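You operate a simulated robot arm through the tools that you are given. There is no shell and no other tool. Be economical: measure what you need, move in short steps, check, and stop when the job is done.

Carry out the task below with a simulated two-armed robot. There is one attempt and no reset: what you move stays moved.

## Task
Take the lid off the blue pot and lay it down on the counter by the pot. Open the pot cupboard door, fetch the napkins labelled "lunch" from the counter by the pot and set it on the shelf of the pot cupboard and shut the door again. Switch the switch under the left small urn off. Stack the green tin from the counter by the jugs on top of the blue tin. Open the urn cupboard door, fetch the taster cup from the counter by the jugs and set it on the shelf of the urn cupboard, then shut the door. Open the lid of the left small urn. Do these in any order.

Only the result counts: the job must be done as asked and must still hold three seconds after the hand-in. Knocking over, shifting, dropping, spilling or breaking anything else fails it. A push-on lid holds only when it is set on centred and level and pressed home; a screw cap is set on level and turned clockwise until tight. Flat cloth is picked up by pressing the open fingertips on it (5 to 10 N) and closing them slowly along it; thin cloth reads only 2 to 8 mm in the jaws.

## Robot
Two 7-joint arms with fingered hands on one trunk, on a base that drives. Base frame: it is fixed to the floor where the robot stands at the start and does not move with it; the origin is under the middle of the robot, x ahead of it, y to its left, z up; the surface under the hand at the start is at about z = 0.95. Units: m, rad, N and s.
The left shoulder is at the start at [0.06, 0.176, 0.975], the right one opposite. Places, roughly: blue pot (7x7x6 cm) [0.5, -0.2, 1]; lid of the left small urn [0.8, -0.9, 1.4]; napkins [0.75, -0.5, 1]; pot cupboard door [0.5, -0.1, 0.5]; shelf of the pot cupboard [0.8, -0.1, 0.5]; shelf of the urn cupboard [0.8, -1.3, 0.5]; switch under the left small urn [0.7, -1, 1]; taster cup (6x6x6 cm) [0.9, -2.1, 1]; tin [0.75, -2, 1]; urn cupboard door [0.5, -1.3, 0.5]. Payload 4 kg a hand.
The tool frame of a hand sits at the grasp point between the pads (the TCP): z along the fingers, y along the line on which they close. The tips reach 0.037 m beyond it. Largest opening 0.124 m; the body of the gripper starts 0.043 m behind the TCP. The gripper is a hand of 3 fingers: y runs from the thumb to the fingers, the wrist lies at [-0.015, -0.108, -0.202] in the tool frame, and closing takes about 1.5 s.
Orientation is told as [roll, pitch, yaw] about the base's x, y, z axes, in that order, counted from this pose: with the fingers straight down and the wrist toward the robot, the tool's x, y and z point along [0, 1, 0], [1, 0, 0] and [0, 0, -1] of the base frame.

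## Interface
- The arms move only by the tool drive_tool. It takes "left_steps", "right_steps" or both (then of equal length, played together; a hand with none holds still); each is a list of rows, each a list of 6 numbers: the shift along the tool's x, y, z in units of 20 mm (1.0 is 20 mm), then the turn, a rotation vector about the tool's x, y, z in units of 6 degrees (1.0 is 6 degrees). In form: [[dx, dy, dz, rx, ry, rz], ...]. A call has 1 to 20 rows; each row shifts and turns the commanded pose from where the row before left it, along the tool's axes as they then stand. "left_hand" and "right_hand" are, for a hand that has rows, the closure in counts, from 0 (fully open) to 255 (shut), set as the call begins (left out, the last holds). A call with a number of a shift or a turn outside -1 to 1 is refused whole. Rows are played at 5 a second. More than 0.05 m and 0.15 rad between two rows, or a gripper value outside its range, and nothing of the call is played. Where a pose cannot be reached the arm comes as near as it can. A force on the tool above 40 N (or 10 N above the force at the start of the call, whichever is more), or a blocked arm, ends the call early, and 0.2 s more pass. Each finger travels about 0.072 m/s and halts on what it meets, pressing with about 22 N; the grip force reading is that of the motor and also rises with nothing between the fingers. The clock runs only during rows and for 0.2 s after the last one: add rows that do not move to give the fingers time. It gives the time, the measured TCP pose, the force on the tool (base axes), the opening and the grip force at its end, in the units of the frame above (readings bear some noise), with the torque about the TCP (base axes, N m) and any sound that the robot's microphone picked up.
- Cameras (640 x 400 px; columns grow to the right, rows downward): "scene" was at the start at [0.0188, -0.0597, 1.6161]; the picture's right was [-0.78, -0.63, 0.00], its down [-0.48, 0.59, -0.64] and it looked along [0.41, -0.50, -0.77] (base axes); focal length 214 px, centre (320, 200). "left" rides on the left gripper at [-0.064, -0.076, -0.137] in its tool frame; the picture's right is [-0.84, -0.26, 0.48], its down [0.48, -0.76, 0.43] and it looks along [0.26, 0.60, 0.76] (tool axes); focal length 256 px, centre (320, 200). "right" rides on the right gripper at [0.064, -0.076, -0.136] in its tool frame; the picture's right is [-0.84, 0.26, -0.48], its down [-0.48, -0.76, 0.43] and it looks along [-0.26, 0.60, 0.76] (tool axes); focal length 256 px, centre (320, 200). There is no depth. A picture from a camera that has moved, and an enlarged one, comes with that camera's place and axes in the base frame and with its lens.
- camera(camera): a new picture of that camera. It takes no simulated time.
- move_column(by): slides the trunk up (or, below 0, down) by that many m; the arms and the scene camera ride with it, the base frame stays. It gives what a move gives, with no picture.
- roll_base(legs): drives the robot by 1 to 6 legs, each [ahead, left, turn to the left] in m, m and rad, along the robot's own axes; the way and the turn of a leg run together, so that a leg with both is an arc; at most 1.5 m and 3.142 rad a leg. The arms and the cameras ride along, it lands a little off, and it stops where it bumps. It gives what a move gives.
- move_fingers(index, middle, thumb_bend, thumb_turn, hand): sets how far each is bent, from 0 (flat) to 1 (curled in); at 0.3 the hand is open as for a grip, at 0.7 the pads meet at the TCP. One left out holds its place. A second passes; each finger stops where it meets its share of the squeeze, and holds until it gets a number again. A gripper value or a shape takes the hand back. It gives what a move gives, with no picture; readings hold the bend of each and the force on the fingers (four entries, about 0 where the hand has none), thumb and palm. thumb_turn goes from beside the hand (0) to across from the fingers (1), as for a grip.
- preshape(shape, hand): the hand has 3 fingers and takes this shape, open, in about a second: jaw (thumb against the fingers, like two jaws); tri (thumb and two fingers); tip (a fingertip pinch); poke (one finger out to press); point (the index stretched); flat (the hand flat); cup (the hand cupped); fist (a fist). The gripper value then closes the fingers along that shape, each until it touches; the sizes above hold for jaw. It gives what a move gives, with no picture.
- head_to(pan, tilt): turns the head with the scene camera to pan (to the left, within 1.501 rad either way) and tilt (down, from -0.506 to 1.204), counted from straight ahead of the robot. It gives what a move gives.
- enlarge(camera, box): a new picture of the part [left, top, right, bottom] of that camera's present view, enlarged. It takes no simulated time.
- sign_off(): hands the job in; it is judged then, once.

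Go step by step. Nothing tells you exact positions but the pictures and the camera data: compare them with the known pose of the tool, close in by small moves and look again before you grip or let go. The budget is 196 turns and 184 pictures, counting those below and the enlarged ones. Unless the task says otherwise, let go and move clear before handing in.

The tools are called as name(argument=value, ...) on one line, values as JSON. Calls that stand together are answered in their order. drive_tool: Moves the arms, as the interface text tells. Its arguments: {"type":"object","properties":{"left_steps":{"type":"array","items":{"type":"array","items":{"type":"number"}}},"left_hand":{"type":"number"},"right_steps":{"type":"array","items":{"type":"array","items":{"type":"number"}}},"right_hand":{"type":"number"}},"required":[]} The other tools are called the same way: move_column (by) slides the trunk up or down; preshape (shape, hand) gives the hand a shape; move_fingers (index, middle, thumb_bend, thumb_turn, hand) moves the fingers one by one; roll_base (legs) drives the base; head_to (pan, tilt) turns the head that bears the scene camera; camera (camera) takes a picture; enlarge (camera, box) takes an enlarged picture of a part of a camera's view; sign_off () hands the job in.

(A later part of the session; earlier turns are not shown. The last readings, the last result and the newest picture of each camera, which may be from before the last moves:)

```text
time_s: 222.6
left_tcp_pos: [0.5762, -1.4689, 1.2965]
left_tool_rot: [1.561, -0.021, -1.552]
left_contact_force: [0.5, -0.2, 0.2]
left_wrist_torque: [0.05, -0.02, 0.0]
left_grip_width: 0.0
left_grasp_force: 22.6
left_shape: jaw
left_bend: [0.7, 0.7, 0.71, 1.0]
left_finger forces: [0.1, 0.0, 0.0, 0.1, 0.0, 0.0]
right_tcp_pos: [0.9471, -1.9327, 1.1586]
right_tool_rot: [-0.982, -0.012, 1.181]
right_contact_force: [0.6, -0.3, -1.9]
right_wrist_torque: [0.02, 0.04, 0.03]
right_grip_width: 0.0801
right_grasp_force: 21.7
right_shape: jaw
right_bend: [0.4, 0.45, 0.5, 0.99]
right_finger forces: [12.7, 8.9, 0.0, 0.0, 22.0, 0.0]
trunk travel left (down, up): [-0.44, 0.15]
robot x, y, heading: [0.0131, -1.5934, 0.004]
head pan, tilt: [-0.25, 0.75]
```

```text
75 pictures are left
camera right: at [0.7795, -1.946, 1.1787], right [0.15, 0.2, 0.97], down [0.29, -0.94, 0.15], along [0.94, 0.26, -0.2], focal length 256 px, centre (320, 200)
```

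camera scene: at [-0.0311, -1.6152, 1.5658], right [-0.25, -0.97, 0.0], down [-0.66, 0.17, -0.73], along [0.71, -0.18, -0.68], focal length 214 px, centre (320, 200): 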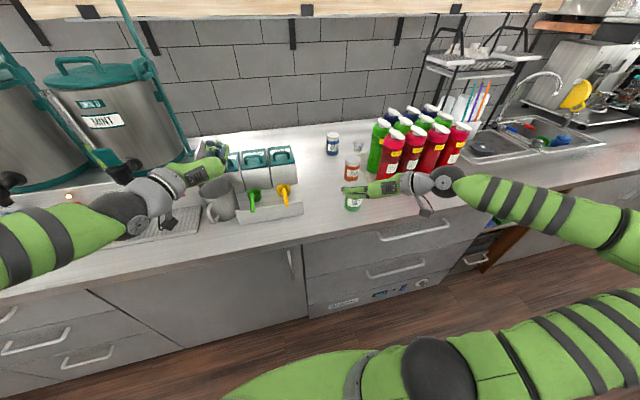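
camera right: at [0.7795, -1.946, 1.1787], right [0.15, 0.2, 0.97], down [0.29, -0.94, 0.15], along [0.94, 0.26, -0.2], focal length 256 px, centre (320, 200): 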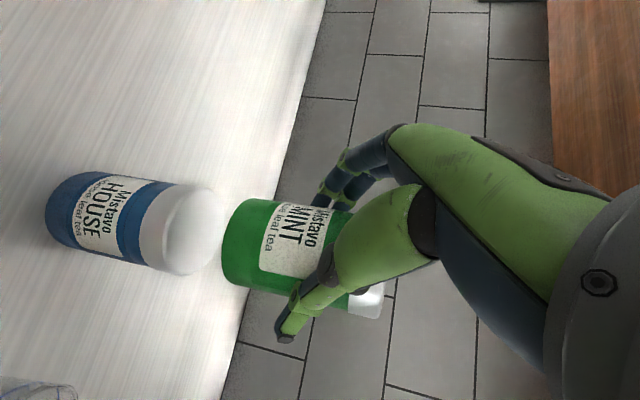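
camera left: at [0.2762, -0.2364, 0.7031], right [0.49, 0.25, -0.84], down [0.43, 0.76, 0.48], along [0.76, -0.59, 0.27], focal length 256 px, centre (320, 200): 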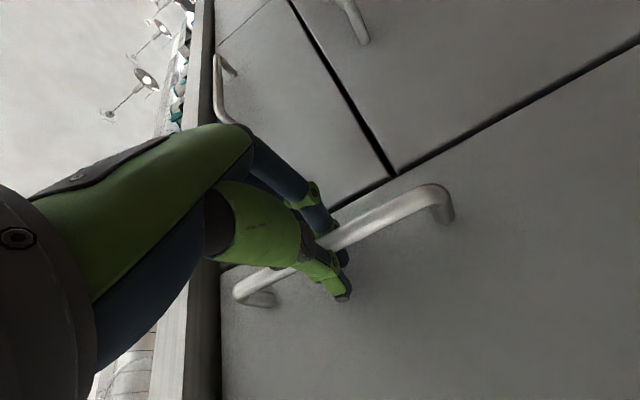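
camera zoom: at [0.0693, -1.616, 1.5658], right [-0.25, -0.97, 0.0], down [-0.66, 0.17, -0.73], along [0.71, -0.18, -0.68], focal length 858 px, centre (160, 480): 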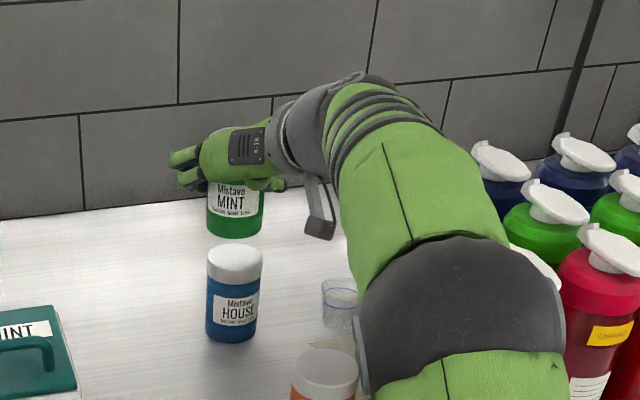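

The green tin is centred right above the blue one. I'll lower straight down until contact.

drive_tool(right_steps=[[0.5, 0, 0.332, 0, 0, 0], [0.5, 0, 0.332, 0, 0, 0], [0.25, 0, 0.166, 0, 0, 0], [0.12, 0, 0.08, 0, 0, 0], [0.12, 0, 0.08, 0, 0, 0], [0.12, 0, 0.08, 0, 0, 0], [0.12, 0, 0.08, 0, 0, 0]])

camera(camera="right")

```text
time_s: 224.2
left_tcp_pos: [0.5729, -1.469, 1.2971]
left_tool_rot: [1.56, -0.018, -1.551]
left_contact_force: [-0.3, -0.7, -0.4]
left_wrist_torque: [-0.01, -0.03, 0.04]
left_grip_width: 0.0002
left_grasp_force: 21.9
left_shape: jaw
left_bend: [0.7, 0.7, 0.71, 1.0]
left_finger forces: [0.0, 0.0, 0.0, 0.0, 0.1, 0.1]
right_tcp_pos: [0.9456, -1.9302, 1.1211]
right_tool_rot: [-0.988, -0.012, 1.18]
right_contact_force: [1.2, -0.5, 11.1]
right_wrist_torque: [0.14, -0.26, -0.06]
right_grip_width: 0.0803
right_grasp_force: 21.8
right_shape: jaw
right_bend: [0.4, 0.45, 0.5, 1.0]
right_finger forces: [13.4, 9.7, 0.0, 0.1, 23.2, 0.0]
trunk travel left (down, up): [-0.44, 0.15]
robot x, y, heading: [0.0176, -1.5929, -0.001]
head pan, tilt: [-0.25, 0.75]
```

```text
74 pictures are left
camera right: at [0.7781, -1.9444, 1.141], right [0.15, 0.2, 0.97], down [0.29, -0.94, 0.15], along [0.94, 0.26, -0.2], focal length 256 px, centre (320, 200)
```

right: 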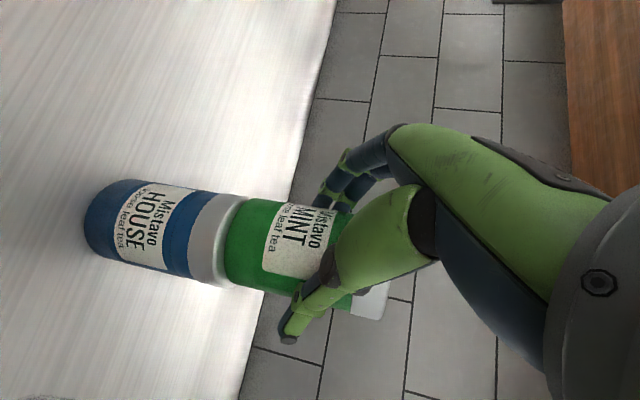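

drive_tool(right_steps=[[0, 0, 0, 0, 0, 0], [0, 0, 0, 0, 0, 0], [0, 0, 0, 0, 0, 0], [0, 0, 0, 0, 0, 0]], right_hand=0)

drive_tool(right_steps=[[0, 0, -0.5, 0, 0, 0], [0, 0, -0.8, 0, 0, 0], [0, 0, -0.8, 0, 0, 0], [0, 0, -0.8, 0, 0, 0], [0, 0, -0.8, 0, 0, 0], [0, 0, -0.8, 0, 0, 0]])

camera(camera="right")

enlarge(camera="scene", box=[290, 80, 450, 220])

```text
time_s: 225.2
left_tcp_pos: [0.5744, -1.4701, 1.2974]
left_tool_rot: [1.56, -0.02, -1.551]
left_contact_force: [0.1, -0.1, -0.7]
left_wrist_torque: [-0.01, -0.05, -0.01]
left_grip_width: 0.0
left_grasp_force: 22.2
left_shape: jaw
left_bend: [0.7, 0.7, 0.71, 1.0]
left_finger forces: [0.0, 0.0, 0.1, 0.0, 0.0, 0.0]
right_tcp_pos: [0.9461, -1.9302, 1.1182]
right_tool_rot: [-0.985, -0.012, 1.184]
right_contact_force: [-0.1, 0.6, -0.7]
right_wrist_torque: [-0.01, -0.01, 0.01]
right_grip_width: 0.1233
right_grasp_force: 0.0
right_shape: jaw
right_bend: [0.3, 0.3, 0.3, 0.98]
right_finger forces: [0.0, 0.0, 0.1, 0.1, 0.0, 0.0]
trunk travel left (down, up): [-0.44, 0.15]
robot x, y, heading: [0.0164, -1.5963, 0.005]
head pan, tilt: [-0.25, 0.75]
```

```text
time_s: 226.6
left_tcp_pos: [0.5748, -1.4695, 1.2972]
left_tool_rot: [1.561, -0.021, -1.552]
left_contact_force: [-0.5, 0.0, 0.1]
left_wrist_torque: [-0.01, 0.01, 0.01]
left_grip_width: 0.0
left_grasp_force: 22.0
left_shape: jaw
left_bend: [0.7, 0.7, 0.71, 1.0]
left_finger forces: [0.1, 0.0, 0.1, 0.0, 0.0, 0.1]
right_tcp_pos: [0.8756, -1.9029, 1.1685]
right_tool_rot: [-0.984, -0.011, 1.181]
right_contact_force: [0.0, -0.2, 0.3]
right_wrist_torque: [0.0, 0.01, 0.01]
right_grip_width: 0.1238
right_grasp_force: 0.1
right_shape: jaw
right_bend: [0.3, 0.3, 0.3, 0.98]
right_finger forces: [0.0, 0.0, 0.1, 0.1, 0.1, 0.0]
trunk travel left (down, up): [-0.44, 0.15]
robot x, y, heading: [0.0217, -1.5923, 0.003]
head pan, tilt: [-0.25, 0.75]
```

```text
73 pictures are left
camera right: at [0.7087, -1.9168, 1.1881], right [0.15, 0.2, 0.97], down [0.29, -0.94, 0.15], along [0.94, 0.26, -0.2], focal length 256 px, centre (320, 200)
```

right: 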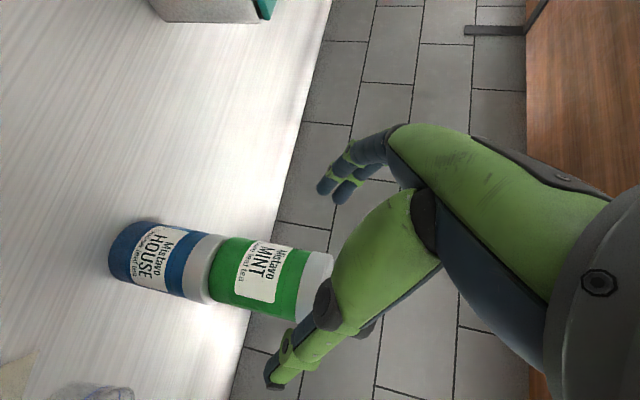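

```text
2.86 times, centred on (370, 150) of scene
camera zoom: at [0.0681, -1.6154, 1.5658], right [-0.25, -0.97, 0.0], down [-0.66, 0.17, -0.73], along [0.71, -0.18, -0.68], focal length 613 px, centre (177, 343)
```

zoom: 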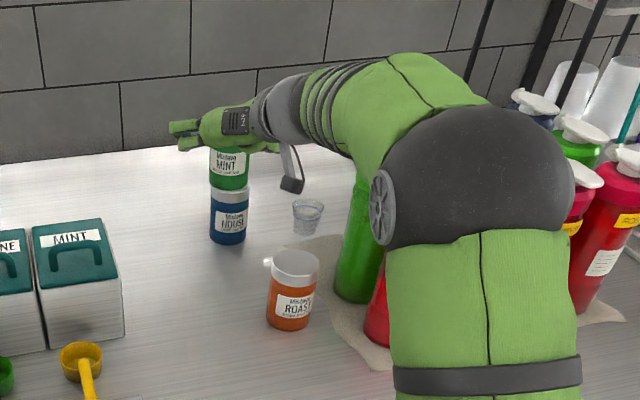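

Green sits squarely on blue. Next the taster cup at ≈(0.941,-2.082): I'll retreat the right hand, turn it to point straight down with the wrist toward the robot, and approach between stack and jugs.

drive_tool(right_steps=[[0, 0, -1, 0, 0, 0], [0, 0, -1, 0, 0, 0], [0, 0, -1, 0, 0, 0], [0, 0, -1, 0, 0, 0], [0, 0, -1, 0, 0, 0], [0, 0, -1, 0, 0, 0], [0, 0, -1, 0, 0, 0], [0, 0, -1, 0, 0, 0], [0, 0, -1, 0, 0, 0], [0, 0, 0, 0, 0.94, 0], [0, 0, 0, 0, 0.94, 0], [0, 0, 0, 0, 0.94, 0], [0, 0, 0, 0, 0.94, 0], [0, 0, 0, 0, 0.94, 0], [0, 0, 0, 0, 0.94, 0], [0, 0, 0, 0, 0.94, 0], [0, 0, 0, 0, 0.94, 0], [0, 0, 0, 0, 0.94, 0], [0, 0, 0, 0, 0.94, 0]])

drive_tool(right_steps=[[0, 0, 0, 0, 0, 0.98], [0, 0, 0, 0, 0, 0.98], [0, 0, 0, 0, 0, 0.98], [0, 0, 0, 0, 0, 0.98], [0, 0, 0, 0, 0, 0.98], [0, 0, 0, 0, 0, 0.98], [0, 0, 0, 0, 0, 0.98], [0, 0, 0, 0, 0, 0.98], [0, 0, 0, 0, 0, 0.98], [0, 0, 0, 0, 0, 0.98], [0, 0, 0, 0, 0, 0.98], [0, 0, 0, 0, 0, 0.98], [0, 0, 0, 0, 0, 0.98], [0, 0, 0, 0, 0, 0.98], [0, 0, 0, 0, 0, 0.98], [0, 0, 0, 0, 0, 0.98], [0, 0, 0, 0, 0, 0.98], [0, 0, 0, 0, 0, 0.98]])

roll_base(legs=[[0.02, -0.14, 0]])

camera(camera="scene")

```text
time_s: 230.6
left_tcp_pos: [0.5744, -1.4698, 1.2966]
left_tool_rot: [1.561, -0.019, -1.551]
left_contact_force: [-0.1, 0.2, 0.6]
left_wrist_torque: [0.01, 0.01, 0.0]
left_grip_width: 0.0
left_grasp_force: 22.0
left_shape: jaw
left_bend: [0.7, 0.7, 0.71, 1.0]
left_finger forces: [0.0, 0.1, 0.1, 0.1, 0.0, 0.0]
right_tcp_pos: [0.7372, -1.8484, 1.2672]
right_tool_rot: [0.004, -0.011, 1.182]
right_contact_force: [-0.3, 0.0, -0.9]
right_wrist_torque: [0.0, 0.03, 0.06]
right_grip_width: 0.1237
right_grasp_force: 0.1
right_shape: jaw
right_bend: [0.3, 0.3, 0.3, 0.98]
right_finger forces: [0.0, 0.0, 0.0, 0.1, 0.0, 0.0]
trunk travel left (down, up): [-0.44, 0.15]
robot x, y, heading: [0.0191, -1.5948, -0.001]
head pan, tilt: [-0.25, 0.75]
```

```text
time_s: 234.4
left_tcp_pos: [0.5726, -1.4671, 1.2985]
left_tool_rot: [1.562, -0.021, -1.552]
left_contact_force: [-0.1, 0.7, -0.3]
left_wrist_torque: [0.0, -0.01, 0.01]
left_grip_width: 0.0001
left_grasp_force: 21.2
left_shape: jaw
left_bend: [0.7, 0.7, 0.71, 1.0]
left_finger forces: [0.1, 0.1, 0.0, 0.0, 0.0, 0.0]
right_tcp_pos: [0.7075, -1.8688, 1.2607]
right_tool_rot: [0.012, -0.001, -0.658]
right_contact_force: [0.0, 0.3, 0.5]
right_wrist_torque: [-0.02, 0.02, -0.01]
right_grip_width: 0.1238
right_grasp_force: 0.1
right_shape: jaw
right_bend: [0.3, 0.3, 0.3, 0.98]
right_finger forces: [0.1, 0.0, 0.0, 0.1, 0.0, 0.0]
right hand out of reach, approached as far as the arm can: row 17, 18
trunk travel left (down, up): [-0.44, 0.15]
robot x, y, heading: [0.0187, -1.5975, -0.002]
head pan, tilt: [-0.25, 0.75]
```

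```text
time_s: 235.7
left_tcp_pos: [0.5951, -1.6106, 1.2963]
left_tool_rot: [1.56, -0.019, -1.553]
left_contact_force: [0.1, -0.9, -0.9]
left_wrist_torque: [0.0, -0.02, 0.06]
left_grip_width: 0.0
left_grasp_force: 21.7
left_shape: jaw
left_bend: [0.7, 0.7, 0.71, 1.0]
left_finger forces: [0.0, 0.1, 0.1, 0.0, 0.0, 0.0]
right_tcp_pos: [0.7277, -2.0108, 1.2591]
right_tool_rot: [0.012, 0.004, -0.662]
right_contact_force: [0.2, 0.2, -0.8]
right_wrist_torque: [0.03, 0.01, -0.04]
right_grip_width: 0.1241
right_grasp_force: 0.0
right_shape: jaw
right_bend: [0.3, 0.3, 0.3, 0.98]
right_finger forces: [0.0, 0.0, 0.1, 0.1, 0.0, 0.0]
trunk travel left (down, up): [-0.44, 0.15]
robot x, y, heading: [0.0362, -1.7341, 0.0]
head pan, tilt: [-0.25, 0.75]
```

```text
71 pictures are left
camera scene: at [0.0885, -1.7557, 1.5658], right [-0.25, -0.97, 0.0], down [-0.66, 0.17, -0.73], along [0.71, -0.18, -0.68], focal length 214 px, centre (320, 200)
```

scene: 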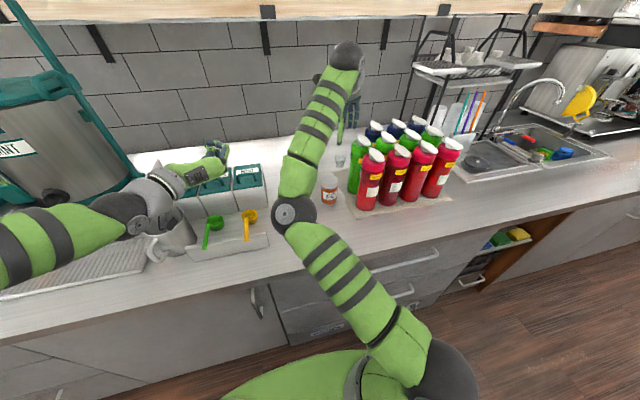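

drive_tool(right_steps=[[0.34, 0.964, 0, 0, 0, 0], [0.34, 0.964, 0, 0, 0, 0], [0.34, 0.964, 0, 0, 0, 0], [0.34, 0.964, 0, 0, 0, 0], [0.34, 0.964, 0, 0, 0, 0], [0.34, 0.964, 0, 0, 0, 0], [0.34, 0.964, 0, 0, 0, 0], [0.34, 0.964, 0, 0, 0, 0], [0.34, 0.964, 0, 0, 0, 0], [0.34, 0.964, 0, 0, 0, 0], [0.34, 0.964, 0, 0, 0, 0]])

camera(camera="right")

enlarge(camera="scene", box=[290, 80, 450, 220])

```text
time_s: 238.1
left_tcp_pos: [0.5951, -1.6089, 1.2962]
left_tool_rot: [1.561, -0.02, -1.552]
left_contact_force: [0.7, 0.1, 0.7]
left_wrist_torque: [0.0, -0.01, 0.02]
left_grip_width: 0.0
left_grasp_force: 21.8
left_shape: jaw
left_bend: [0.7, 0.7, 0.71, 1.0]
left_finger forces: [0.1, 0.0, 0.1, 0.0, 0.0, 0.0]
right_tcp_pos: [0.7835, -2.0875, 1.2097]
right_tool_rot: [0.009, 0.001, -0.661]
right_contact_force: [0.2, -0.5, 0.7]
right_wrist_torque: [-0.01, -0.01, 0.01]
right_grip_width: 0.124
right_grasp_force: 0.0
right_shape: jaw
right_bend: [0.3, 0.3, 0.3, 0.98]
right_finger forces: [0.0, 0.1, 0.1, 0.1, 0.0, 0.0]
right hand out of reach, approached as far as the arm can: row 1, 2, 3, 4, 5, 6, 7, 8, 9, 10, 11
trunk travel left (down, up): [-0.44, 0.15]
robot x, y, heading: [0.0377, -1.7353, -0.0]
head pan, tilt: [-0.25, 0.75]
```

```text
70 pictures are left
camera right: at [0.7622, -1.9903, 1.3457], right [-0.31, -0.82, 0.47], down [-0.89, 0.09, -0.44], along [0.32, -0.56, -0.76], focal length 256 px, centre (320, 200)
```

right: 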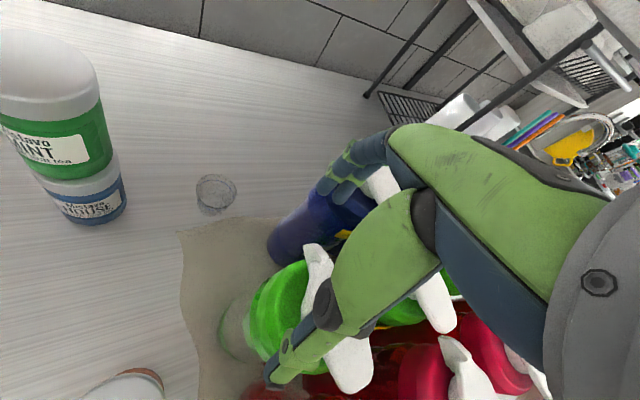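

```text
2.86 times, centred on (370, 150) of scene
camera zoom: at [0.0881, -1.7542, 1.5658], right [-0.25, -0.97, 0.0], down [-0.66, 0.17, -0.73], along [0.71, -0.18, -0.68], focal length 613 px, centre (177, 343)
```

zoom: 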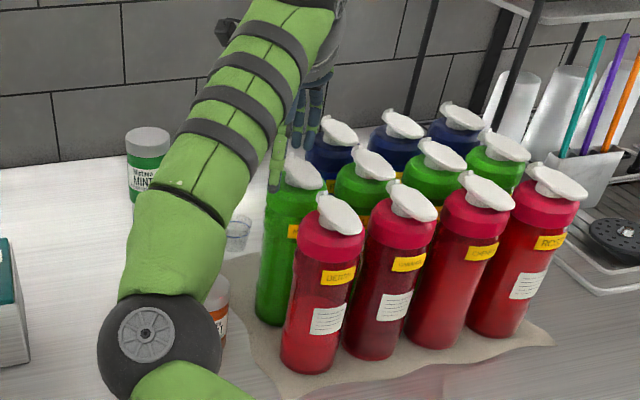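

The arm over-stretched at that height and drifted over the jugs. I'll raise the trunk straight up to clear them, then re-approach lower along the gap.

move_column(by=0.13)

roll_base(legs=[[0.0, 0.12, 0]])

camera(camera="scene")

```text
time_s: 239.7
left_tcp_pos: [0.5957, -1.6092, 1.4275]
left_tool_rot: [1.561, -0.02, -1.554]
left_contact_force: [-1.4, -0.4, -0.1]
left_wrist_torque: [0.01, 0.03, 0.02]
left_grip_width: 0.0
left_grasp_force: 21.5
left_shape: jaw
left_bend: [0.7, 0.7, 0.71, 1.0]
left_finger forces: [0.0, 0.0, 0.1, 0.0, 0.0, 0.1]
right_tcp_pos: [0.784, -2.0854, 1.3391]
right_tool_rot: [0.009, 0.002, -0.659]
right_contact_force: [0.0, -0.4, -0.4]
right_wrist_torque: [0.03, -0.01, -0.01]
right_grip_width: 0.1237
right_grasp_force: 0.0
right_shape: jaw
right_bend: [0.3, 0.3, 0.3, 0.98]
right_finger forces: [0.0, 0.0, 0.0, 0.2, 0.1, 0.0]
trunk travel left (down, up): [-0.57, 0.02]
robot x, y, heading: [0.0366, -1.7302, 0.004]
head pan, tilt: [-0.25, 0.75]
```

```text
time_s: 240.9
left_tcp_pos: [0.5962, -1.4865, 1.427]
left_tool_rot: [1.56, -0.022, -1.551]
left_contact_force: [0.6, 0.4, -0.4]
left_wrist_torque: [-0.02, 0.01, -0.06]
left_grip_width: 0.0001
left_grasp_force: 21.7
left_shape: jaw
left_bend: [0.7, 0.7, 0.71, 1.0]
left_finger forces: [0.0, 0.0, 0.0, 0.1, 0.1, 0.1]
right_tcp_pos: [0.7838, -1.9633, 1.3408]
right_tool_rot: [0.009, 0.0, -0.657]
right_contact_force: [-0.3, 0.0, 0.3]
right_wrist_torque: [-0.02, 0.01, -0.05]
right_grip_width: 0.1238
right_grasp_force: 0.1
right_shape: jaw
right_bend: [0.3, 0.3, 0.3, 0.98]
right_finger forces: [0.0, 0.1, 0.1, 0.1, 0.0, 0.0]
trunk travel left (down, up): [-0.57, 0.02]
robot x, y, heading: [0.0345, -1.6144, 0.003]
head pan, tilt: [-0.25, 0.75]
```

```text
68 pictures are left
camera scene: at [0.0885, -1.6319, 1.6958], right [-0.25, -0.97, 0.0], down [-0.66, 0.17, -0.73], along [0.71, -0.18, -0.68], focal length 214 px, centre (320, 200)
```

scene: 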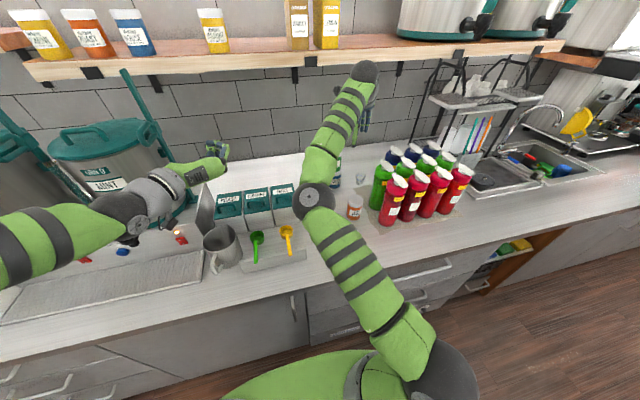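

roll_base(legs=[[0.06, -0.045, 0]])

drive_tool(right_steps=[[0, 0, 0.9, 0, 0, 0], [0, 0, 0.9, 0, 0, 0], [0, 0, 0.9, 0, 0, 0], [0, 0, 0.9, 0, 0, 0], [0, 0, 0.9, 0, 0, 0], [0, 0, 0.9, 0, 0, 0], [0, 0, 0.9, 0, 0, 0], [0, 0, 0.9, 0, 0, 0], [0, 0, 0.9, 0, 0, 0]])

camera(camera="right")

enlarge(camera="scene", box=[300, 50, 460, 230])

```text
time_s: 242.0
left_tcp_pos: [0.6567, -1.5356, 1.4254]
left_tool_rot: [1.56, -0.021, -1.551]
left_contact_force: [0.7, -1.0, -0.6]
left_wrist_torque: [-0.02, -0.03, 0.03]
left_grip_width: 0.0
left_grasp_force: 21.6
left_shape: jaw
left_bend: [0.7, 0.7, 0.71, 1.0]
left_finger forces: [0.1, 0.0, 0.0, 0.0, 0.1, 0.0]
right_tcp_pos: [0.8465, -2.0127, 1.3382]
right_tool_rot: [0.009, 0.004, -0.658]
right_contact_force: [1.2, -0.5, -0.2]
right_wrist_torque: [0.0, 0.03, -0.03]
right_grip_width: 0.1237
right_grasp_force: 0.1
right_shape: jaw
right_bend: [0.3, 0.3, 0.3, 0.98]
right_finger forces: [0.0, 0.0, 0.0, 0.0, 0.0, 0.0]
trunk travel left (down, up): [-0.57, 0.02]
robot x, y, heading: [0.0983, -1.6596, -0.003]
head pan, tilt: [-0.25, 0.75]
```

```text
time_s: 244.0
left_tcp_pos: [0.6551, -1.5339, 1.4262]
left_tool_rot: [1.559, -0.02, -1.556]
left_contact_force: [0.2, 0.4, 0.8]
left_wrist_torque: [0.03, 0.0, 0.02]
left_grip_width: 0.0001
left_grasp_force: 21.3
left_shape: jaw
left_bend: [0.7, 0.7, 0.71, 1.0]
left_finger forces: [0.0, 0.0, 0.0, 0.0, 0.0, 0.0]
right_tcp_pos: [0.8451, -2.0102, 1.1777]
right_tool_rot: [0.009, 0.001, -0.658]
right_contact_force: [-0.5, 0.2, -0.4]
right_wrist_torque: [0.02, 0.0, 0.01]
right_grip_width: 0.124
right_grasp_force: 0.0
right_shape: jaw
right_bend: [0.3, 0.3, 0.3, 0.98]
right_finger forces: [0.0, 0.0, 0.0, 0.0, 0.0, 0.1]
trunk travel left (down, up): [-0.57, 0.02]
robot x, y, heading: [0.0991, -1.6605, -0.004]
head pan, tilt: [-0.25, 0.75]
```

```text
67 pictures are left
camera right: at [0.823, -1.9139, 1.3134], right [-0.31, -0.82, 0.47], down [-0.9, 0.09, -0.44], along [0.32, -0.56, -0.76], focal length 256 px, centre (320, 200)
```

right: 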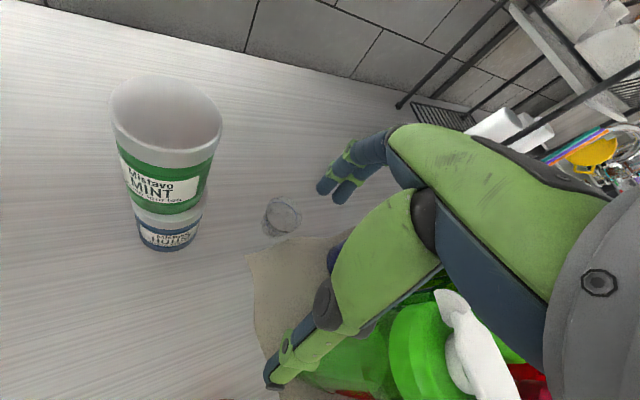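

```text
2.22 times, centred on (380, 140) of scene
camera zoom: at [0.1486, -1.6793, 1.6958], right [-0.25, -0.97, 0.0], down [-0.66, 0.17, -0.73], along [0.71, -0.18, -0.68], focal length 477 px, centre (187, 333)
```

zoom: 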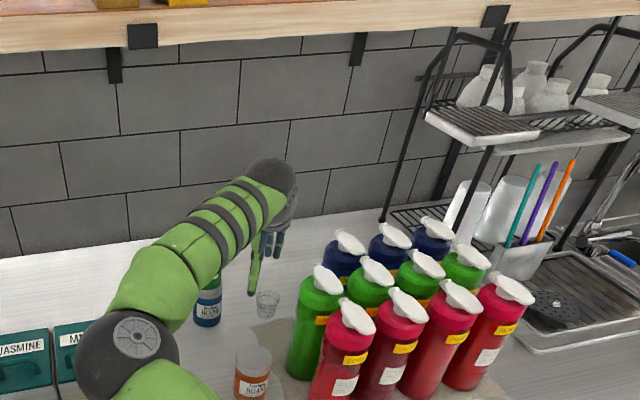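

drive_tool(right_steps=[[0.04, 0.94, 0.3, 0, 0, 0], [0.04, 0.94, 0.3, 0, 0, 0], [0.04, 0.94, 0.3, 0, 0, 0], [0.04, 0.94, 0.3, 0, 0, 0], [0.04, 0.94, 0.3, 0, 0, 0], [0.04, 0.94, 0.3, 0, 0, 0], [0, 0, 0.9, 0, 0, 0], [0, 0, 0.9, 0, 0, 0], [0, 0, 0.9, 0, 0, 0]])

camera(camera="right")

```text
time_s: 246.0
left_tcp_pos: [0.654, -1.5348, 1.4267]
left_tool_rot: [1.56, -0.02, -1.554]
left_contact_force: [0.1, -0.9, 0.0]
left_wrist_torque: [-0.03, -0.03, 0.0]
left_grip_width: 0.0
left_grasp_force: 21.7
left_shape: jaw
left_bend: [0.7, 0.7, 0.71, 1.0]
left_finger forces: [0.0, 0.0, 0.0, 0.0, 0.0, 0.0]
right_tcp_pos: [0.9154, -2.0736, 1.09]
right_tool_rot: [0.009, 0.003, -0.659]
right_contact_force: [-0.3, -0.5, 0.1]
right_wrist_torque: [0.0, -0.01, 0.0]
right_grip_width: 0.1236
right_grasp_force: 0.1
right_shape: jaw
right_bend: [0.3, 0.3, 0.3, 0.98]
right_finger forces: [0.0, 0.1, 0.0, 0.0, 0.1, 0.0]
right hand out of reach, approached as far as the arm can: row 5, 6
trunk travel left (down, up): [-0.57, 0.02]
robot x, y, heading: [0.0982, -1.6593, -0.001]
head pan, tilt: [-0.25, 0.75]
```

```text
65 pictures are left
camera right: at [0.8942, -1.9773, 1.226], right [-0.31, -0.82, 0.47], down [-0.89, 0.09, -0.44], along [0.32, -0.56, -0.76], focal length 256 px, centre (320, 200)
```

right: 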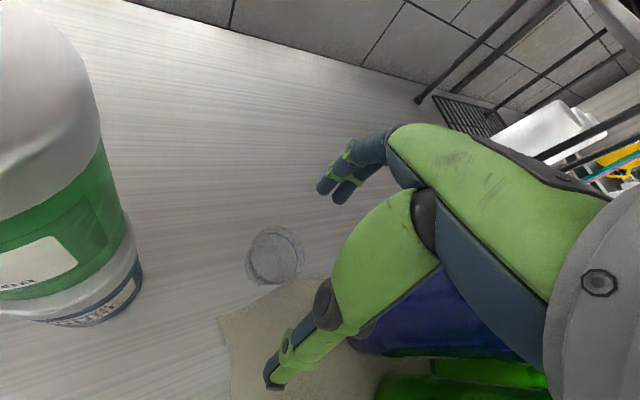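

drive_tool(right_steps=[[0.36, 0.48, 0.1, 0, 0, 0], [0.36, 0.48, 0.1, 0, 0, 0], [0, 0, 0.8, 0, 0, 0]])

camera(camera="right")

```text
time_s: 246.8
left_tcp_pos: [0.6548, -1.5345, 1.4265]
left_tool_rot: [1.56, -0.02, -1.553]
left_contact_force: [0.0, -0.1, 0.0]
left_wrist_torque: [-0.02, 0.02, 0.02]
left_grip_width: 0.0
left_grasp_force: 22.6
left_shape: jaw
left_bend: [0.7, 0.7, 0.71, 1.0]
left_finger forces: [0.0, 0.1, 0.0, 0.0, 0.0, 0.1]
right_tcp_pos: [0.9295, -2.0726, 1.0715]
right_tool_rot: [0.01, 0.003, -0.658]
right_contact_force: [0.1, 0.1, -0.2]
right_wrist_torque: [0.01, -0.01, -0.02]
right_grip_width: 0.1237
right_grasp_force: 0.0
right_shape: jaw
right_bend: [0.3, 0.3, 0.3, 0.98]
right_finger forces: [0.0, 0.0, 0.0, 0.1, 0.1, 0.0]
right hand out of reach, approached as far as the arm can: row 2
trunk travel left (down, up): [-0.57, 0.02]
robot x, y, heading: [0.0996, -1.6633, -0.005]
head pan, tilt: [-0.25, 0.75]
```

```text
64 pictures are left
camera right: at [0.9072, -1.9769, 1.2076], right [-0.31, -0.82, 0.47], down [-0.89, 0.09, -0.44], along [0.32, -0.56, -0.76], focal length 256 px, centre (320, 200)
```

right: 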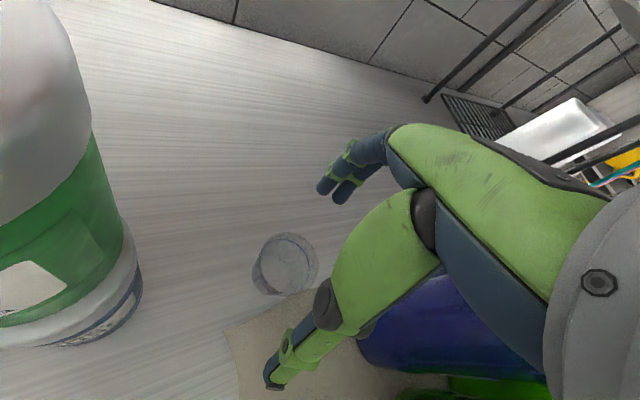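

drive_tool(right_steps=[[0, 0, 0.9, 0, 0, 0], [0.12, 0.2, 0.9, 0, 0, 0], [0.12, 0.2, 0.9, 0, 0, 0], [0, 0, 0.9, 0, 0, 0]])

camera(camera="right")

```text
time_s: 247.8
left_tcp_pos: [0.6558, -1.5343, 1.4261]
left_tool_rot: [1.56, -0.019, -1.554]
left_contact_force: [0.1, -0.3, -0.5]
left_wrist_torque: [-0.01, 0.01, -0.01]
left_grip_width: 0.0
left_grasp_force: 22.2
left_shape: jaw
left_bend: [0.7, 0.7, 0.71, 1.0]
left_finger forces: [0.1, 0.0, 0.0, 0.0, 0.0, 0.1]
right_tcp_pos: [0.933, -2.0731, 1.0179]
right_tool_rot: [0.01, 0.001, -0.66]
right_contact_force: [0.4, -0.1, -0.4]
right_wrist_torque: [0.01, -0.02, 0.01]
right_grip_width: 0.1238
right_grasp_force: 0.0
right_shape: jaw
right_bend: [0.3, 0.3, 0.3, 0.98]
right_finger forces: [0.1, 0.0, 0.0, 0.0, 0.0, 0.0]
right hand out of reach, approached as far as the arm can: row 3
trunk travel left (down, up): [-0.57, 0.02]
robot x, y, heading: [0.099, -1.6578, -0.002]
head pan, tilt: [-0.25, 0.75]
```

```text
63 pictures are left
camera right: at [0.9115, -1.9764, 1.1539], right [-0.31, -0.82, 0.47], down [-0.9, 0.09, -0.44], along [0.32, -0.56, -0.76], focal length 256 px, centre (320, 200)
```

right: 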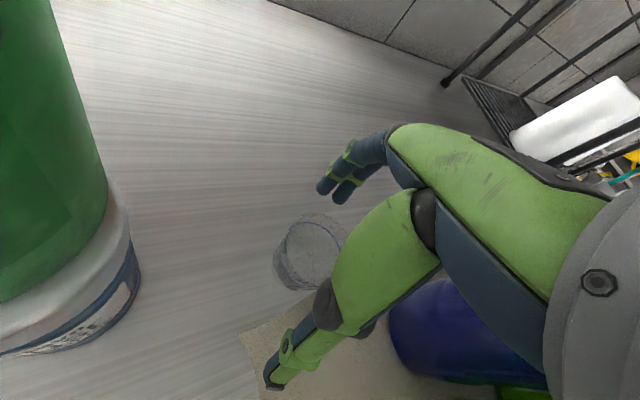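

drive_tool(right_steps=[[0, 0, 0.9, 0, 0, 0], [0, 0, 0.2, 0, 0, 0]])

drive_tool(right_steps=[[0, 0, 0, 0, 0, 0], [0, 0, 0, 0, 0, 0], [0, 0, 0, 0, 0, 0], [0, 0, 0, 0, 0, 0], [0, 0, 0, 0, 0, 0], [0, 0, 0, 0, 0, 0]], right_hand=160)

camera(camera="right")

```text
time_s: 248.4
left_tcp_pos: [0.6553, -1.5333, 1.4268]
left_tool_rot: [1.561, -0.019, -1.553]
left_contact_force: [-0.2, -0.4, 0.2]
left_wrist_torque: [-0.01, -0.03, -0.01]
left_grip_width: 0.0
left_grasp_force: 21.7
left_shape: jaw
left_bend: [0.7, 0.7, 0.71, 1.0]
left_finger forces: [0.1, 0.0, 0.0, 0.1, 0.0, 0.0]
right_tcp_pos: [0.9333, -2.0716, 0.9974]
right_tool_rot: [0.01, 0.002, -0.656]
right_contact_force: [0.3, -0.7, 0.7]
right_wrist_torque: [-0.01, 0.01, 0.01]
right_grip_width: 0.1237
right_grasp_force: 0.1
right_shape: jaw
right_bend: [0.3, 0.3, 0.3, 0.98]
right_finger forces: [0.0, 0.0, 0.0, 0.0, 0.2, 0.0]
trunk travel left (down, up): [-0.57, 0.02]
robot x, y, heading: [0.0975, -1.6592, -0.003]
head pan, tilt: [-0.25, 0.75]
```

```text
time_s: 249.8
left_tcp_pos: [0.6547, -1.5336, 1.4265]
left_tool_rot: [1.56, -0.02, -1.553]
left_contact_force: [-1.3, -0.5, -0.5]
left_wrist_torque: [-0.01, 0.0, 0.02]
left_grip_width: 0.0001
left_grasp_force: 21.4
left_shape: jaw
left_bend: [0.7, 0.7, 0.71, 1.0]
left_finger forces: [0.0, 0.0, 0.0, 0.1, 0.1, 0.1]
right_tcp_pos: [0.9337, -2.0725, 0.9974]
right_tool_rot: [0.009, 0.002, -0.657]
right_contact_force: [0.3, 0.6, 0.0]
right_wrist_torque: [0.02, -0.03, 0.0]
right_grip_width: 0.0461
right_grasp_force: 21.8
right_shape: jaw
right_bend: [0.47, 0.5, 0.6, 1.0]
right_finger forces: [14.4, 9.5, 0.0, 0.0, 25.2, 0.0]
trunk travel left (down, up): [-0.57, 0.02]
robot x, y, heading: [0.0965, -1.6571, -0.003]
head pan, tilt: [-0.25, 0.75]
```

```text
62 pictures are left
camera right: at [0.9113, -1.976, 1.132], right [-0.31, -0.82, 0.47], down [-0.89, 0.09, -0.44], along [0.32, -0.56, -0.76], focal length 256 px, centre (320, 200)
```

right: 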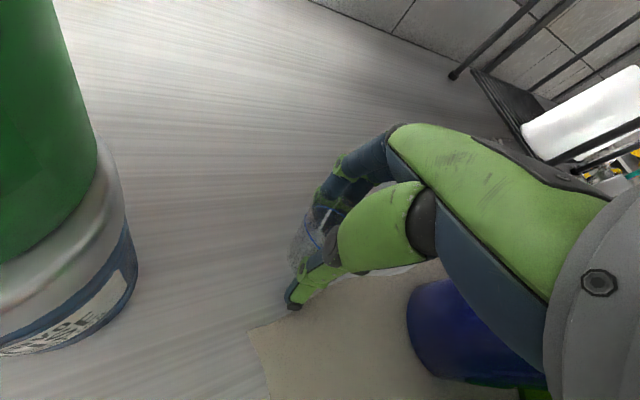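

The cup is held at 46 mm. I'll lift, retreat back along the gap, and check.

drive_tool(right_steps=[[0, 0, -0.4, 0, 0, 0], [0, 0, -0.8, 0, 0, 0], [0, 0, -0.8, 0, 0, 0], [0, 0, -0.8, 0, 0, 0], [0, 0, -0.8, 0, 0, 0], [0, -0.9, -0.5, 0, 0, 0], [0, -0.9, -0.5, 0, 0, 0], [0, -0.9, -0.5, 0, 0, 0], [0, -0.9, -0.5, 0, 0, 0], [0, -0.9, -0.5, 0, 0, 0], [0, -0.9, -0.5, 0, 0, 0], [0, -0.9, -0.5, 0, 0, 0], [0, -0.9, -0.5, 0, 0, 0], [0, -0.9, -0.5, 0, 0, 0], [0, -0.9, -0.5, 0, 0, 0], [0, -0.9, -0.5, 0, 0, 0], [0, -0.9, -0.5, 0, 0, 0]])

camera(camera="right")

camera(camera="scene")

```text
time_s: 253.4
left_tcp_pos: [0.6538, -1.5335, 1.4269]
left_tool_rot: [1.563, -0.018, -1.554]
left_contact_force: [-0.6, 0.2, -0.2]
left_wrist_torque: [0.0, 0.02, 0.0]
left_grip_width: 0.0001
left_grasp_force: 21.7
left_shape: jaw
left_bend: [0.7, 0.7, 0.71, 1.0]
left_finger forces: [0.0, 0.1, 0.0, 0.0, 0.0, 0.0]
right_tcp_pos: [0.7595, -1.9405, 1.1723]
right_tool_rot: [0.01, 0.001, -0.659]
right_contact_force: [-0.4, -0.2, 0.9]
right_wrist_torque: [0.02, -0.01, 0.01]
right_grip_width: 0.0457
right_grasp_force: 22.3
right_shape: jaw
right_bend: [0.47, 0.5, 0.6, 1.0]
right_finger forces: [14.6, 9.4, 0.0, 0.0, 25.1, 0.0]
right hand out of reach, approached as far as the arm can: row 4, 5
trunk travel left (down, up): [-0.57, 0.02]
robot x, y, heading: [0.099, -1.6586, -0.0]
head pan, tilt: [-0.25, 0.75]
```

```text
61 pictures are left
camera right: at [0.7385, -1.8447, 1.3086], right [-0.31, -0.82, 0.47], down [-0.89, 0.09, -0.44], along [0.32, -0.56, -0.76], focal length 256 px, centre (320, 200)
```

right: 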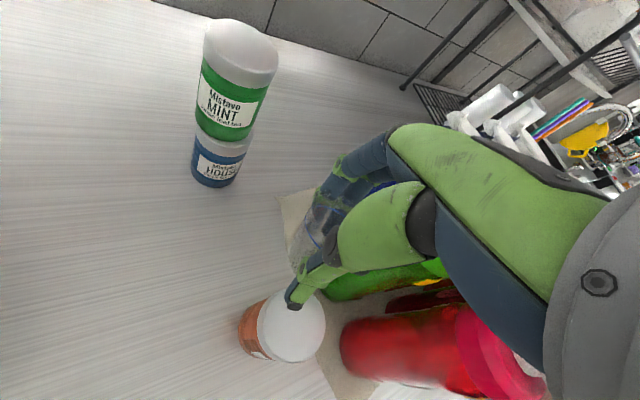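

```text
60 pictures are left
camera scene: at [0.1479, -1.6788, 1.6958], right [-0.25, -0.97, 0.0], down [-0.66, 0.17, -0.73], along [0.71, -0.18, -0.68], focal length 214 px, centre (320, 200)
```

scene: 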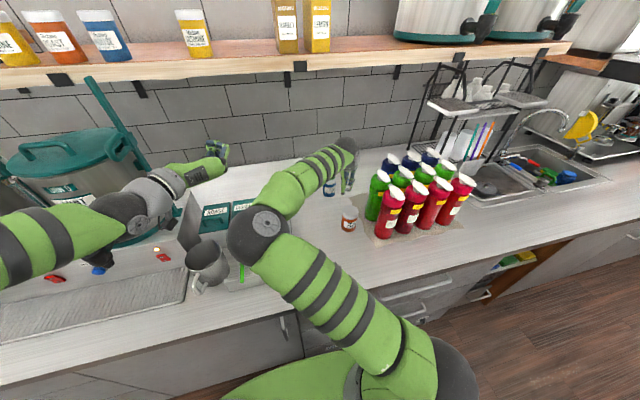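

Cup in hand, stack undisturbed. Before the cupboard I'll do the urn switch and lid with the left hand: back off, tuck the right hand with the cup, and drive left in front of the urns.

roll_base(legs=[[-0.42, 0, 0]])

drive_tool(right_steps=[[-1, -0.255, 0, 0, 0, 0], [-1, -0.255, 0, 0, 0, 0], [-1, -0.255, 0, 0, 0, 0], [-1, -0.255, 0, 0, 0, 0], [-1, -0.255, 0, 0, 0, 0], [-1, -0.255, 0, 0, 0, 0], [-1, -0.255, 0, 0, 0, 0], [-1, -0.255, 0, 0, 0, 0], [-1, -0.255, 0, 0, 0, 0], [-1, -0.255, 0, 0, 0, 0]])

roll_base(legs=[[0, 0.56, 0]])

head_to(pan=0.1, tilt=0.35)

camera(camera="scene")

```text
time_s: 256.0
left_tcp_pos: [0.2326, -1.5343, 1.4277]
left_tool_rot: [1.56, -0.021, -1.556]
left_contact_force: [-0.5, 0.5, 1.0]
left_wrist_torque: [0.02, 0.01, 0.03]
left_grip_width: 0.0001
left_grasp_force: 21.8
left_shape: jaw
left_bend: [0.7, 0.7, 0.71, 1.0]
left_finger forces: [0.0, 0.1, 0.0, 0.0, 0.1, 0.0]
right_tcp_pos: [0.3384, -1.9419, 1.1727]
right_tool_rot: [0.01, 0.002, -0.66]
right_contact_force: [0.3, -0.2, -0.8]
right_wrist_torque: [-0.02, -0.03, -0.01]
right_grip_width: 0.0459
right_grasp_force: 22.2
right_shape: jaw
right_bend: [0.47, 0.5, 0.6, 1.0]
right_finger forces: [14.5, 9.5, 0.0, 0.0, 25.2, 0.0]
trunk travel left (down, up): [-0.57, 0.02]
robot x, y, heading: [-0.3214, -1.6554, -0.002]
head pan, tilt: [-0.25, 0.75]
```

```text
time_s: 258.2
left_tcp_pos: [0.2332, -1.5342, 1.426]
left_tool_rot: [1.561, -0.019, -1.554]
left_contact_force: [-0.6, 0.0, 0.1]
left_wrist_torque: [0.0, 0.01, 0.02]
left_grip_width: 0.0
left_grasp_force: 21.7
left_shape: jaw
left_bend: [0.7, 0.7, 0.71, 1.0]
left_finger forces: [0.0, 0.0, 0.1, 0.1, 0.0, 0.0]
right_tcp_pos: [0.1743, -2.0683, 1.1704]
right_tool_rot: [0.01, 0.003, -0.661]
right_contact_force: [-0.4, -0.8, 0.3]
right_wrist_torque: [0.0, 0.03, 0.01]
right_grip_width: 0.0458
right_grasp_force: 22.6
right_shape: jaw
right_bend: [0.47, 0.5, 0.6, 1.0]
right_finger forces: [14.5, 9.6, 0.1, 0.0, 25.2, 0.1]
trunk travel left (down, up): [-0.57, 0.02]
robot x, y, heading: [-0.3275, -1.6553, -0.003]
head pan, tilt: [-0.25, 0.75]
```

```text
time_s: 261.4
left_tcp_pos: [0.2347, -0.972, 1.4272]
left_tool_rot: [1.562, -0.018, -1.554]
left_contact_force: [0.0, 0.3, 0.0]
left_wrist_torque: [0.0, 0.0, 0.03]
left_grip_width: 0.0001
left_grasp_force: 22.2
left_shape: jaw
left_bend: [0.7, 0.7, 0.71, 1.0]
left_finger forces: [0.0, 0.0, 0.0, 0.1, 0.0, 0.1]
right_tcp_pos: [0.1772, -1.5038, 1.171]
right_tool_rot: [0.008, 0.003, -0.66]
right_contact_force: [-0.1, -0.1, 0.7]
right_wrist_torque: [-0.03, 0.02, -0.02]
right_grip_width: 0.0458
right_grasp_force: 22.1
right_shape: jaw
right_bend: [0.47, 0.5, 0.6, 1.0]
right_finger forces: [14.5, 9.5, 0.0, 0.1, 25.2, 0.0]
trunk travel left (down, up): [-0.57, 0.02]
robot x, y, heading: [-0.3197, -1.0977, -0.005]
head pan, tilt: [-0.25, 0.75]
```

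```text
time_s: 262.2
left_tcp_pos: [0.2332, -0.9729, 1.4266]
left_tool_rot: [1.56, -0.019, -1.552]
left_contact_force: [0.3, 0.3, -0.8]
left_wrist_torque: [0.0, 0.01, -0.02]
left_grip_width: 0.0
left_grasp_force: 22.1
left_shape: jaw
left_bend: [0.7, 0.7, 0.71, 1.0]
left_finger forces: [0.1, 0.0, 0.1, 0.0, 0.0, 0.1]
right_tcp_pos: [0.1765, -1.5049, 1.1712]
right_tool_rot: [0.009, 0.0, -0.659]
right_contact_force: [-0.6, -0.4, 0.4]
right_wrist_torque: [-0.02, 0.04, -0.02]
right_grip_width: 0.046
right_grasp_force: 22.4
right_shape: jaw
right_bend: [0.47, 0.5, 0.6, 1.0]
right_finger forces: [14.5, 9.6, 0.0, 0.1, 25.0, 0.1]
trunk travel left (down, up): [-0.57, 0.02]
robot x, y, heading: [-0.3231, -1.0947, 0.001]
head pan, tilt: [0.099, 0.351]
```

```text
59 pictures are left
camera scene: at [-0.2602, -1.0879, 1.7314], right [0.1, -1.0, 0.0], down [-0.34, -0.03, -0.94], along [0.93, 0.09, -0.34], focal length 214 px, centre (320, 200)
```

scene: 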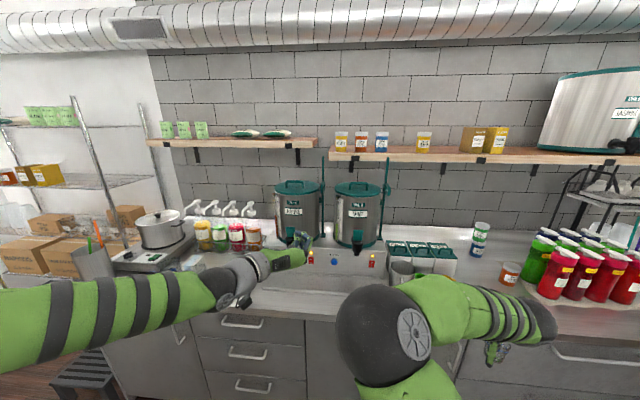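

enlarge(camera="scene", box=[255, 160, 395, 280])

camera(camera="left")

```text
3.33 times, centred on (325, 220) of scene
camera zoom: at [-0.2602, -1.0879, 1.7314], right [0.1, -1.0, 0.0], down [-0.34, -0.03, -0.94], along [0.93, 0.09, -0.34], focal length 715 px, centre (303, 133)
```

zoom: 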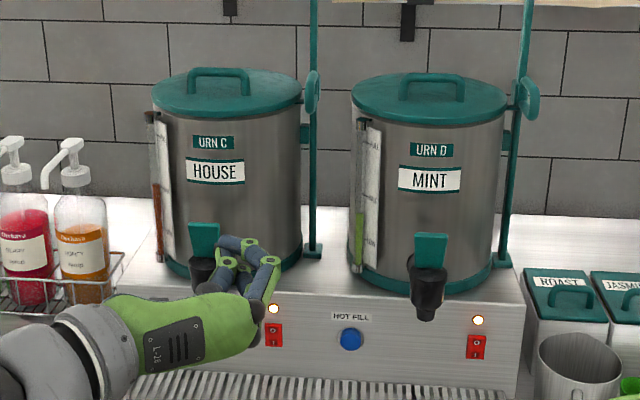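

```text
57 pictures are left
camera left: at [0.0954, -0.9011, 1.3639], right [0.47, 0.25, -0.85], down [0.43, 0.78, 0.46], along [0.77, -0.58, 0.26], focal length 256 px, centre (320, 200)
```

left: 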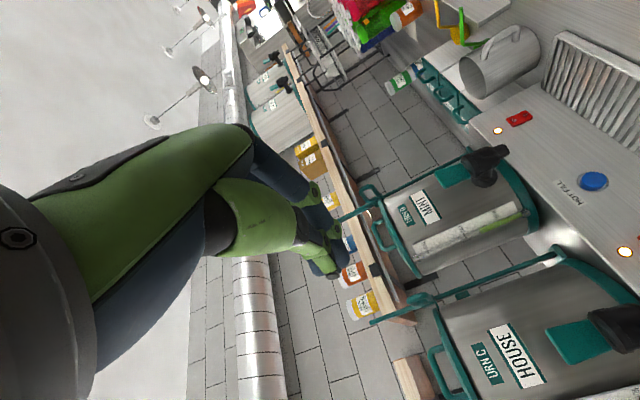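

enlarge(camera="left", box=[340, 170, 560, 400])

enlarge(camera="scene", box=[270, 150, 340, 200])

```text
1.74 times, centred on (450, 285) of left
camera zoom: at [0.0954, -0.9011, 1.3639], right [0.47, 0.25, -0.85], down [0.43, 0.78, 0.46], along [0.77, -0.58, 0.26], focal length 445 px, centre (94, 52)
```

zoom: 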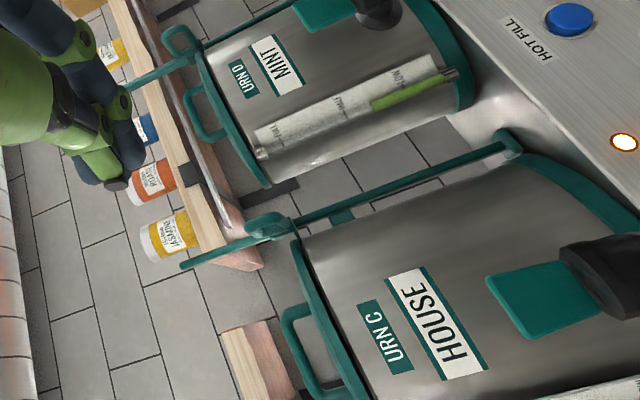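

```text
8.00 times, centred on (305, 175) of scene
camera zoom: at [-0.2602, -1.0879, 1.7314], right [0.1, -1.0, 0.0], down [-0.34, -0.03, -0.94], along [0.93, 0.09, -0.34], focal length 1716 px, centre (440, 400)
```

zoom: 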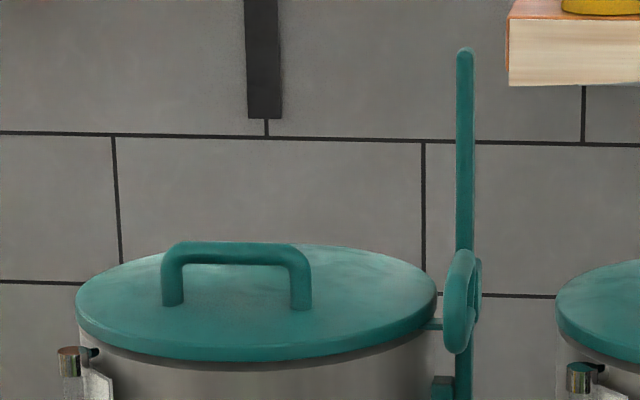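

enlarge(camera="scene", box=[300, 240, 330, 270])

```text
13.33 times, centred on (315, 255) of scene
camera zoom: at [-0.2602, -1.0879, 1.7314], right [0.1, -1.0, 0.0], down [-0.34, -0.03, -0.94], along [0.93, 0.09, -0.34], focal length 2860 px, centre (387, -533)
```

zoom: 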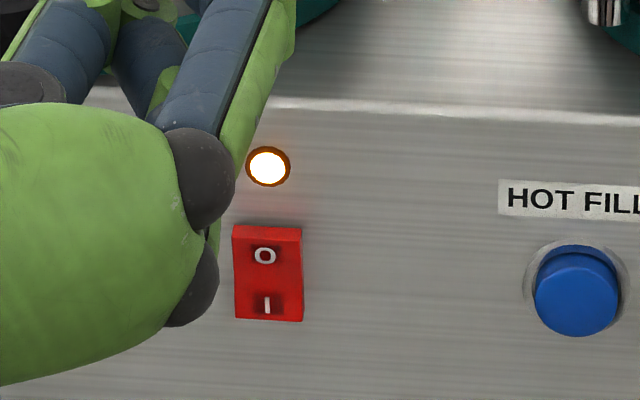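

The rocker has O on top, I below, with its light on; O is at about (0.655,-0.951,1.072). I'll shape the left hand to poke and see where its fingertip is.

preshape(hand="left", shape="poke")

camera(camera="left")

enlarge(camera="scene", box=[180, 220, 330, 320])

```text
time_s: 263.1
left_tcp_pos: [0.2348, -0.973, 1.4263]
left_tool_rot: [1.56, -0.018, -1.553]
left_contact_force: [-0.9, 0.0, 0.0]
left_wrist_torque: [0.0, -0.01, 0.0]
left_grip_width: 0.0
left_grasp_force: 0.0
left_shape: poke
left_bend: [0.7, 0.7, 0.0, 1.0]
left_finger forces: [0.1, 0.0, 0.0, 0.0, 0.0, 0.0]
right_tcp_pos: [0.1769, -1.5067, 1.1719]
right_tool_rot: [0.008, 0.002, -0.659]
right_contact_force: [-0.6, -0.6, 0.0]
right_wrist_torque: [-0.01, 0.02, -0.01]
right_grip_width: 0.0456
right_grasp_force: 21.5
right_shape: jaw
right_bend: [0.47, 0.5, 0.6, 1.0]
right_finger forces: [14.5, 9.7, 0.0, 0.0, 25.1, 0.1]
trunk travel left (down, up): [-0.57, 0.02]
robot x, y, heading: [-0.3206, -1.0973, -0.005]
head pan, tilt: [0.099, 0.351]
```

```text
53 pictures are left
camera left: at [0.0954, -0.9011, 1.364], right [0.47, 0.25, -0.85], down [0.43, 0.78, 0.46], along [0.77, -0.58, 0.26], focal length 256 px, centre (320, 200)
```

left: 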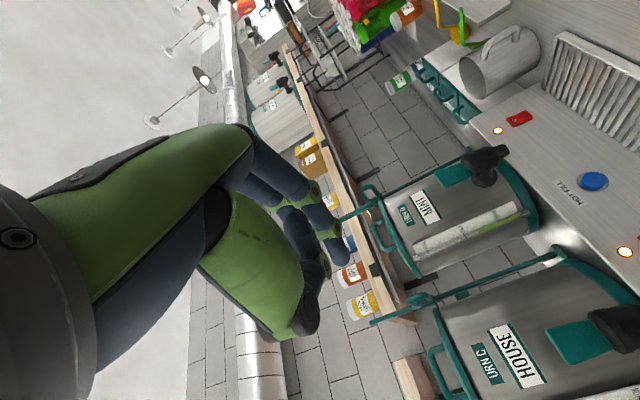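

```text
4.00 times, centred on (255, 270) of scene
camera zoom: at [-0.2602, -1.0879, 1.7314], right [0.1, -1.0, 0.0], down [-0.34, -0.03, -0.94], along [0.93, 0.09, -0.34], focal length 858 px, centre (580, -80)
```

zoom: 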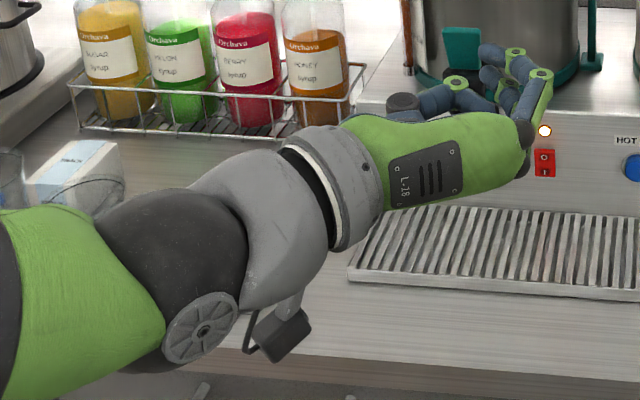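

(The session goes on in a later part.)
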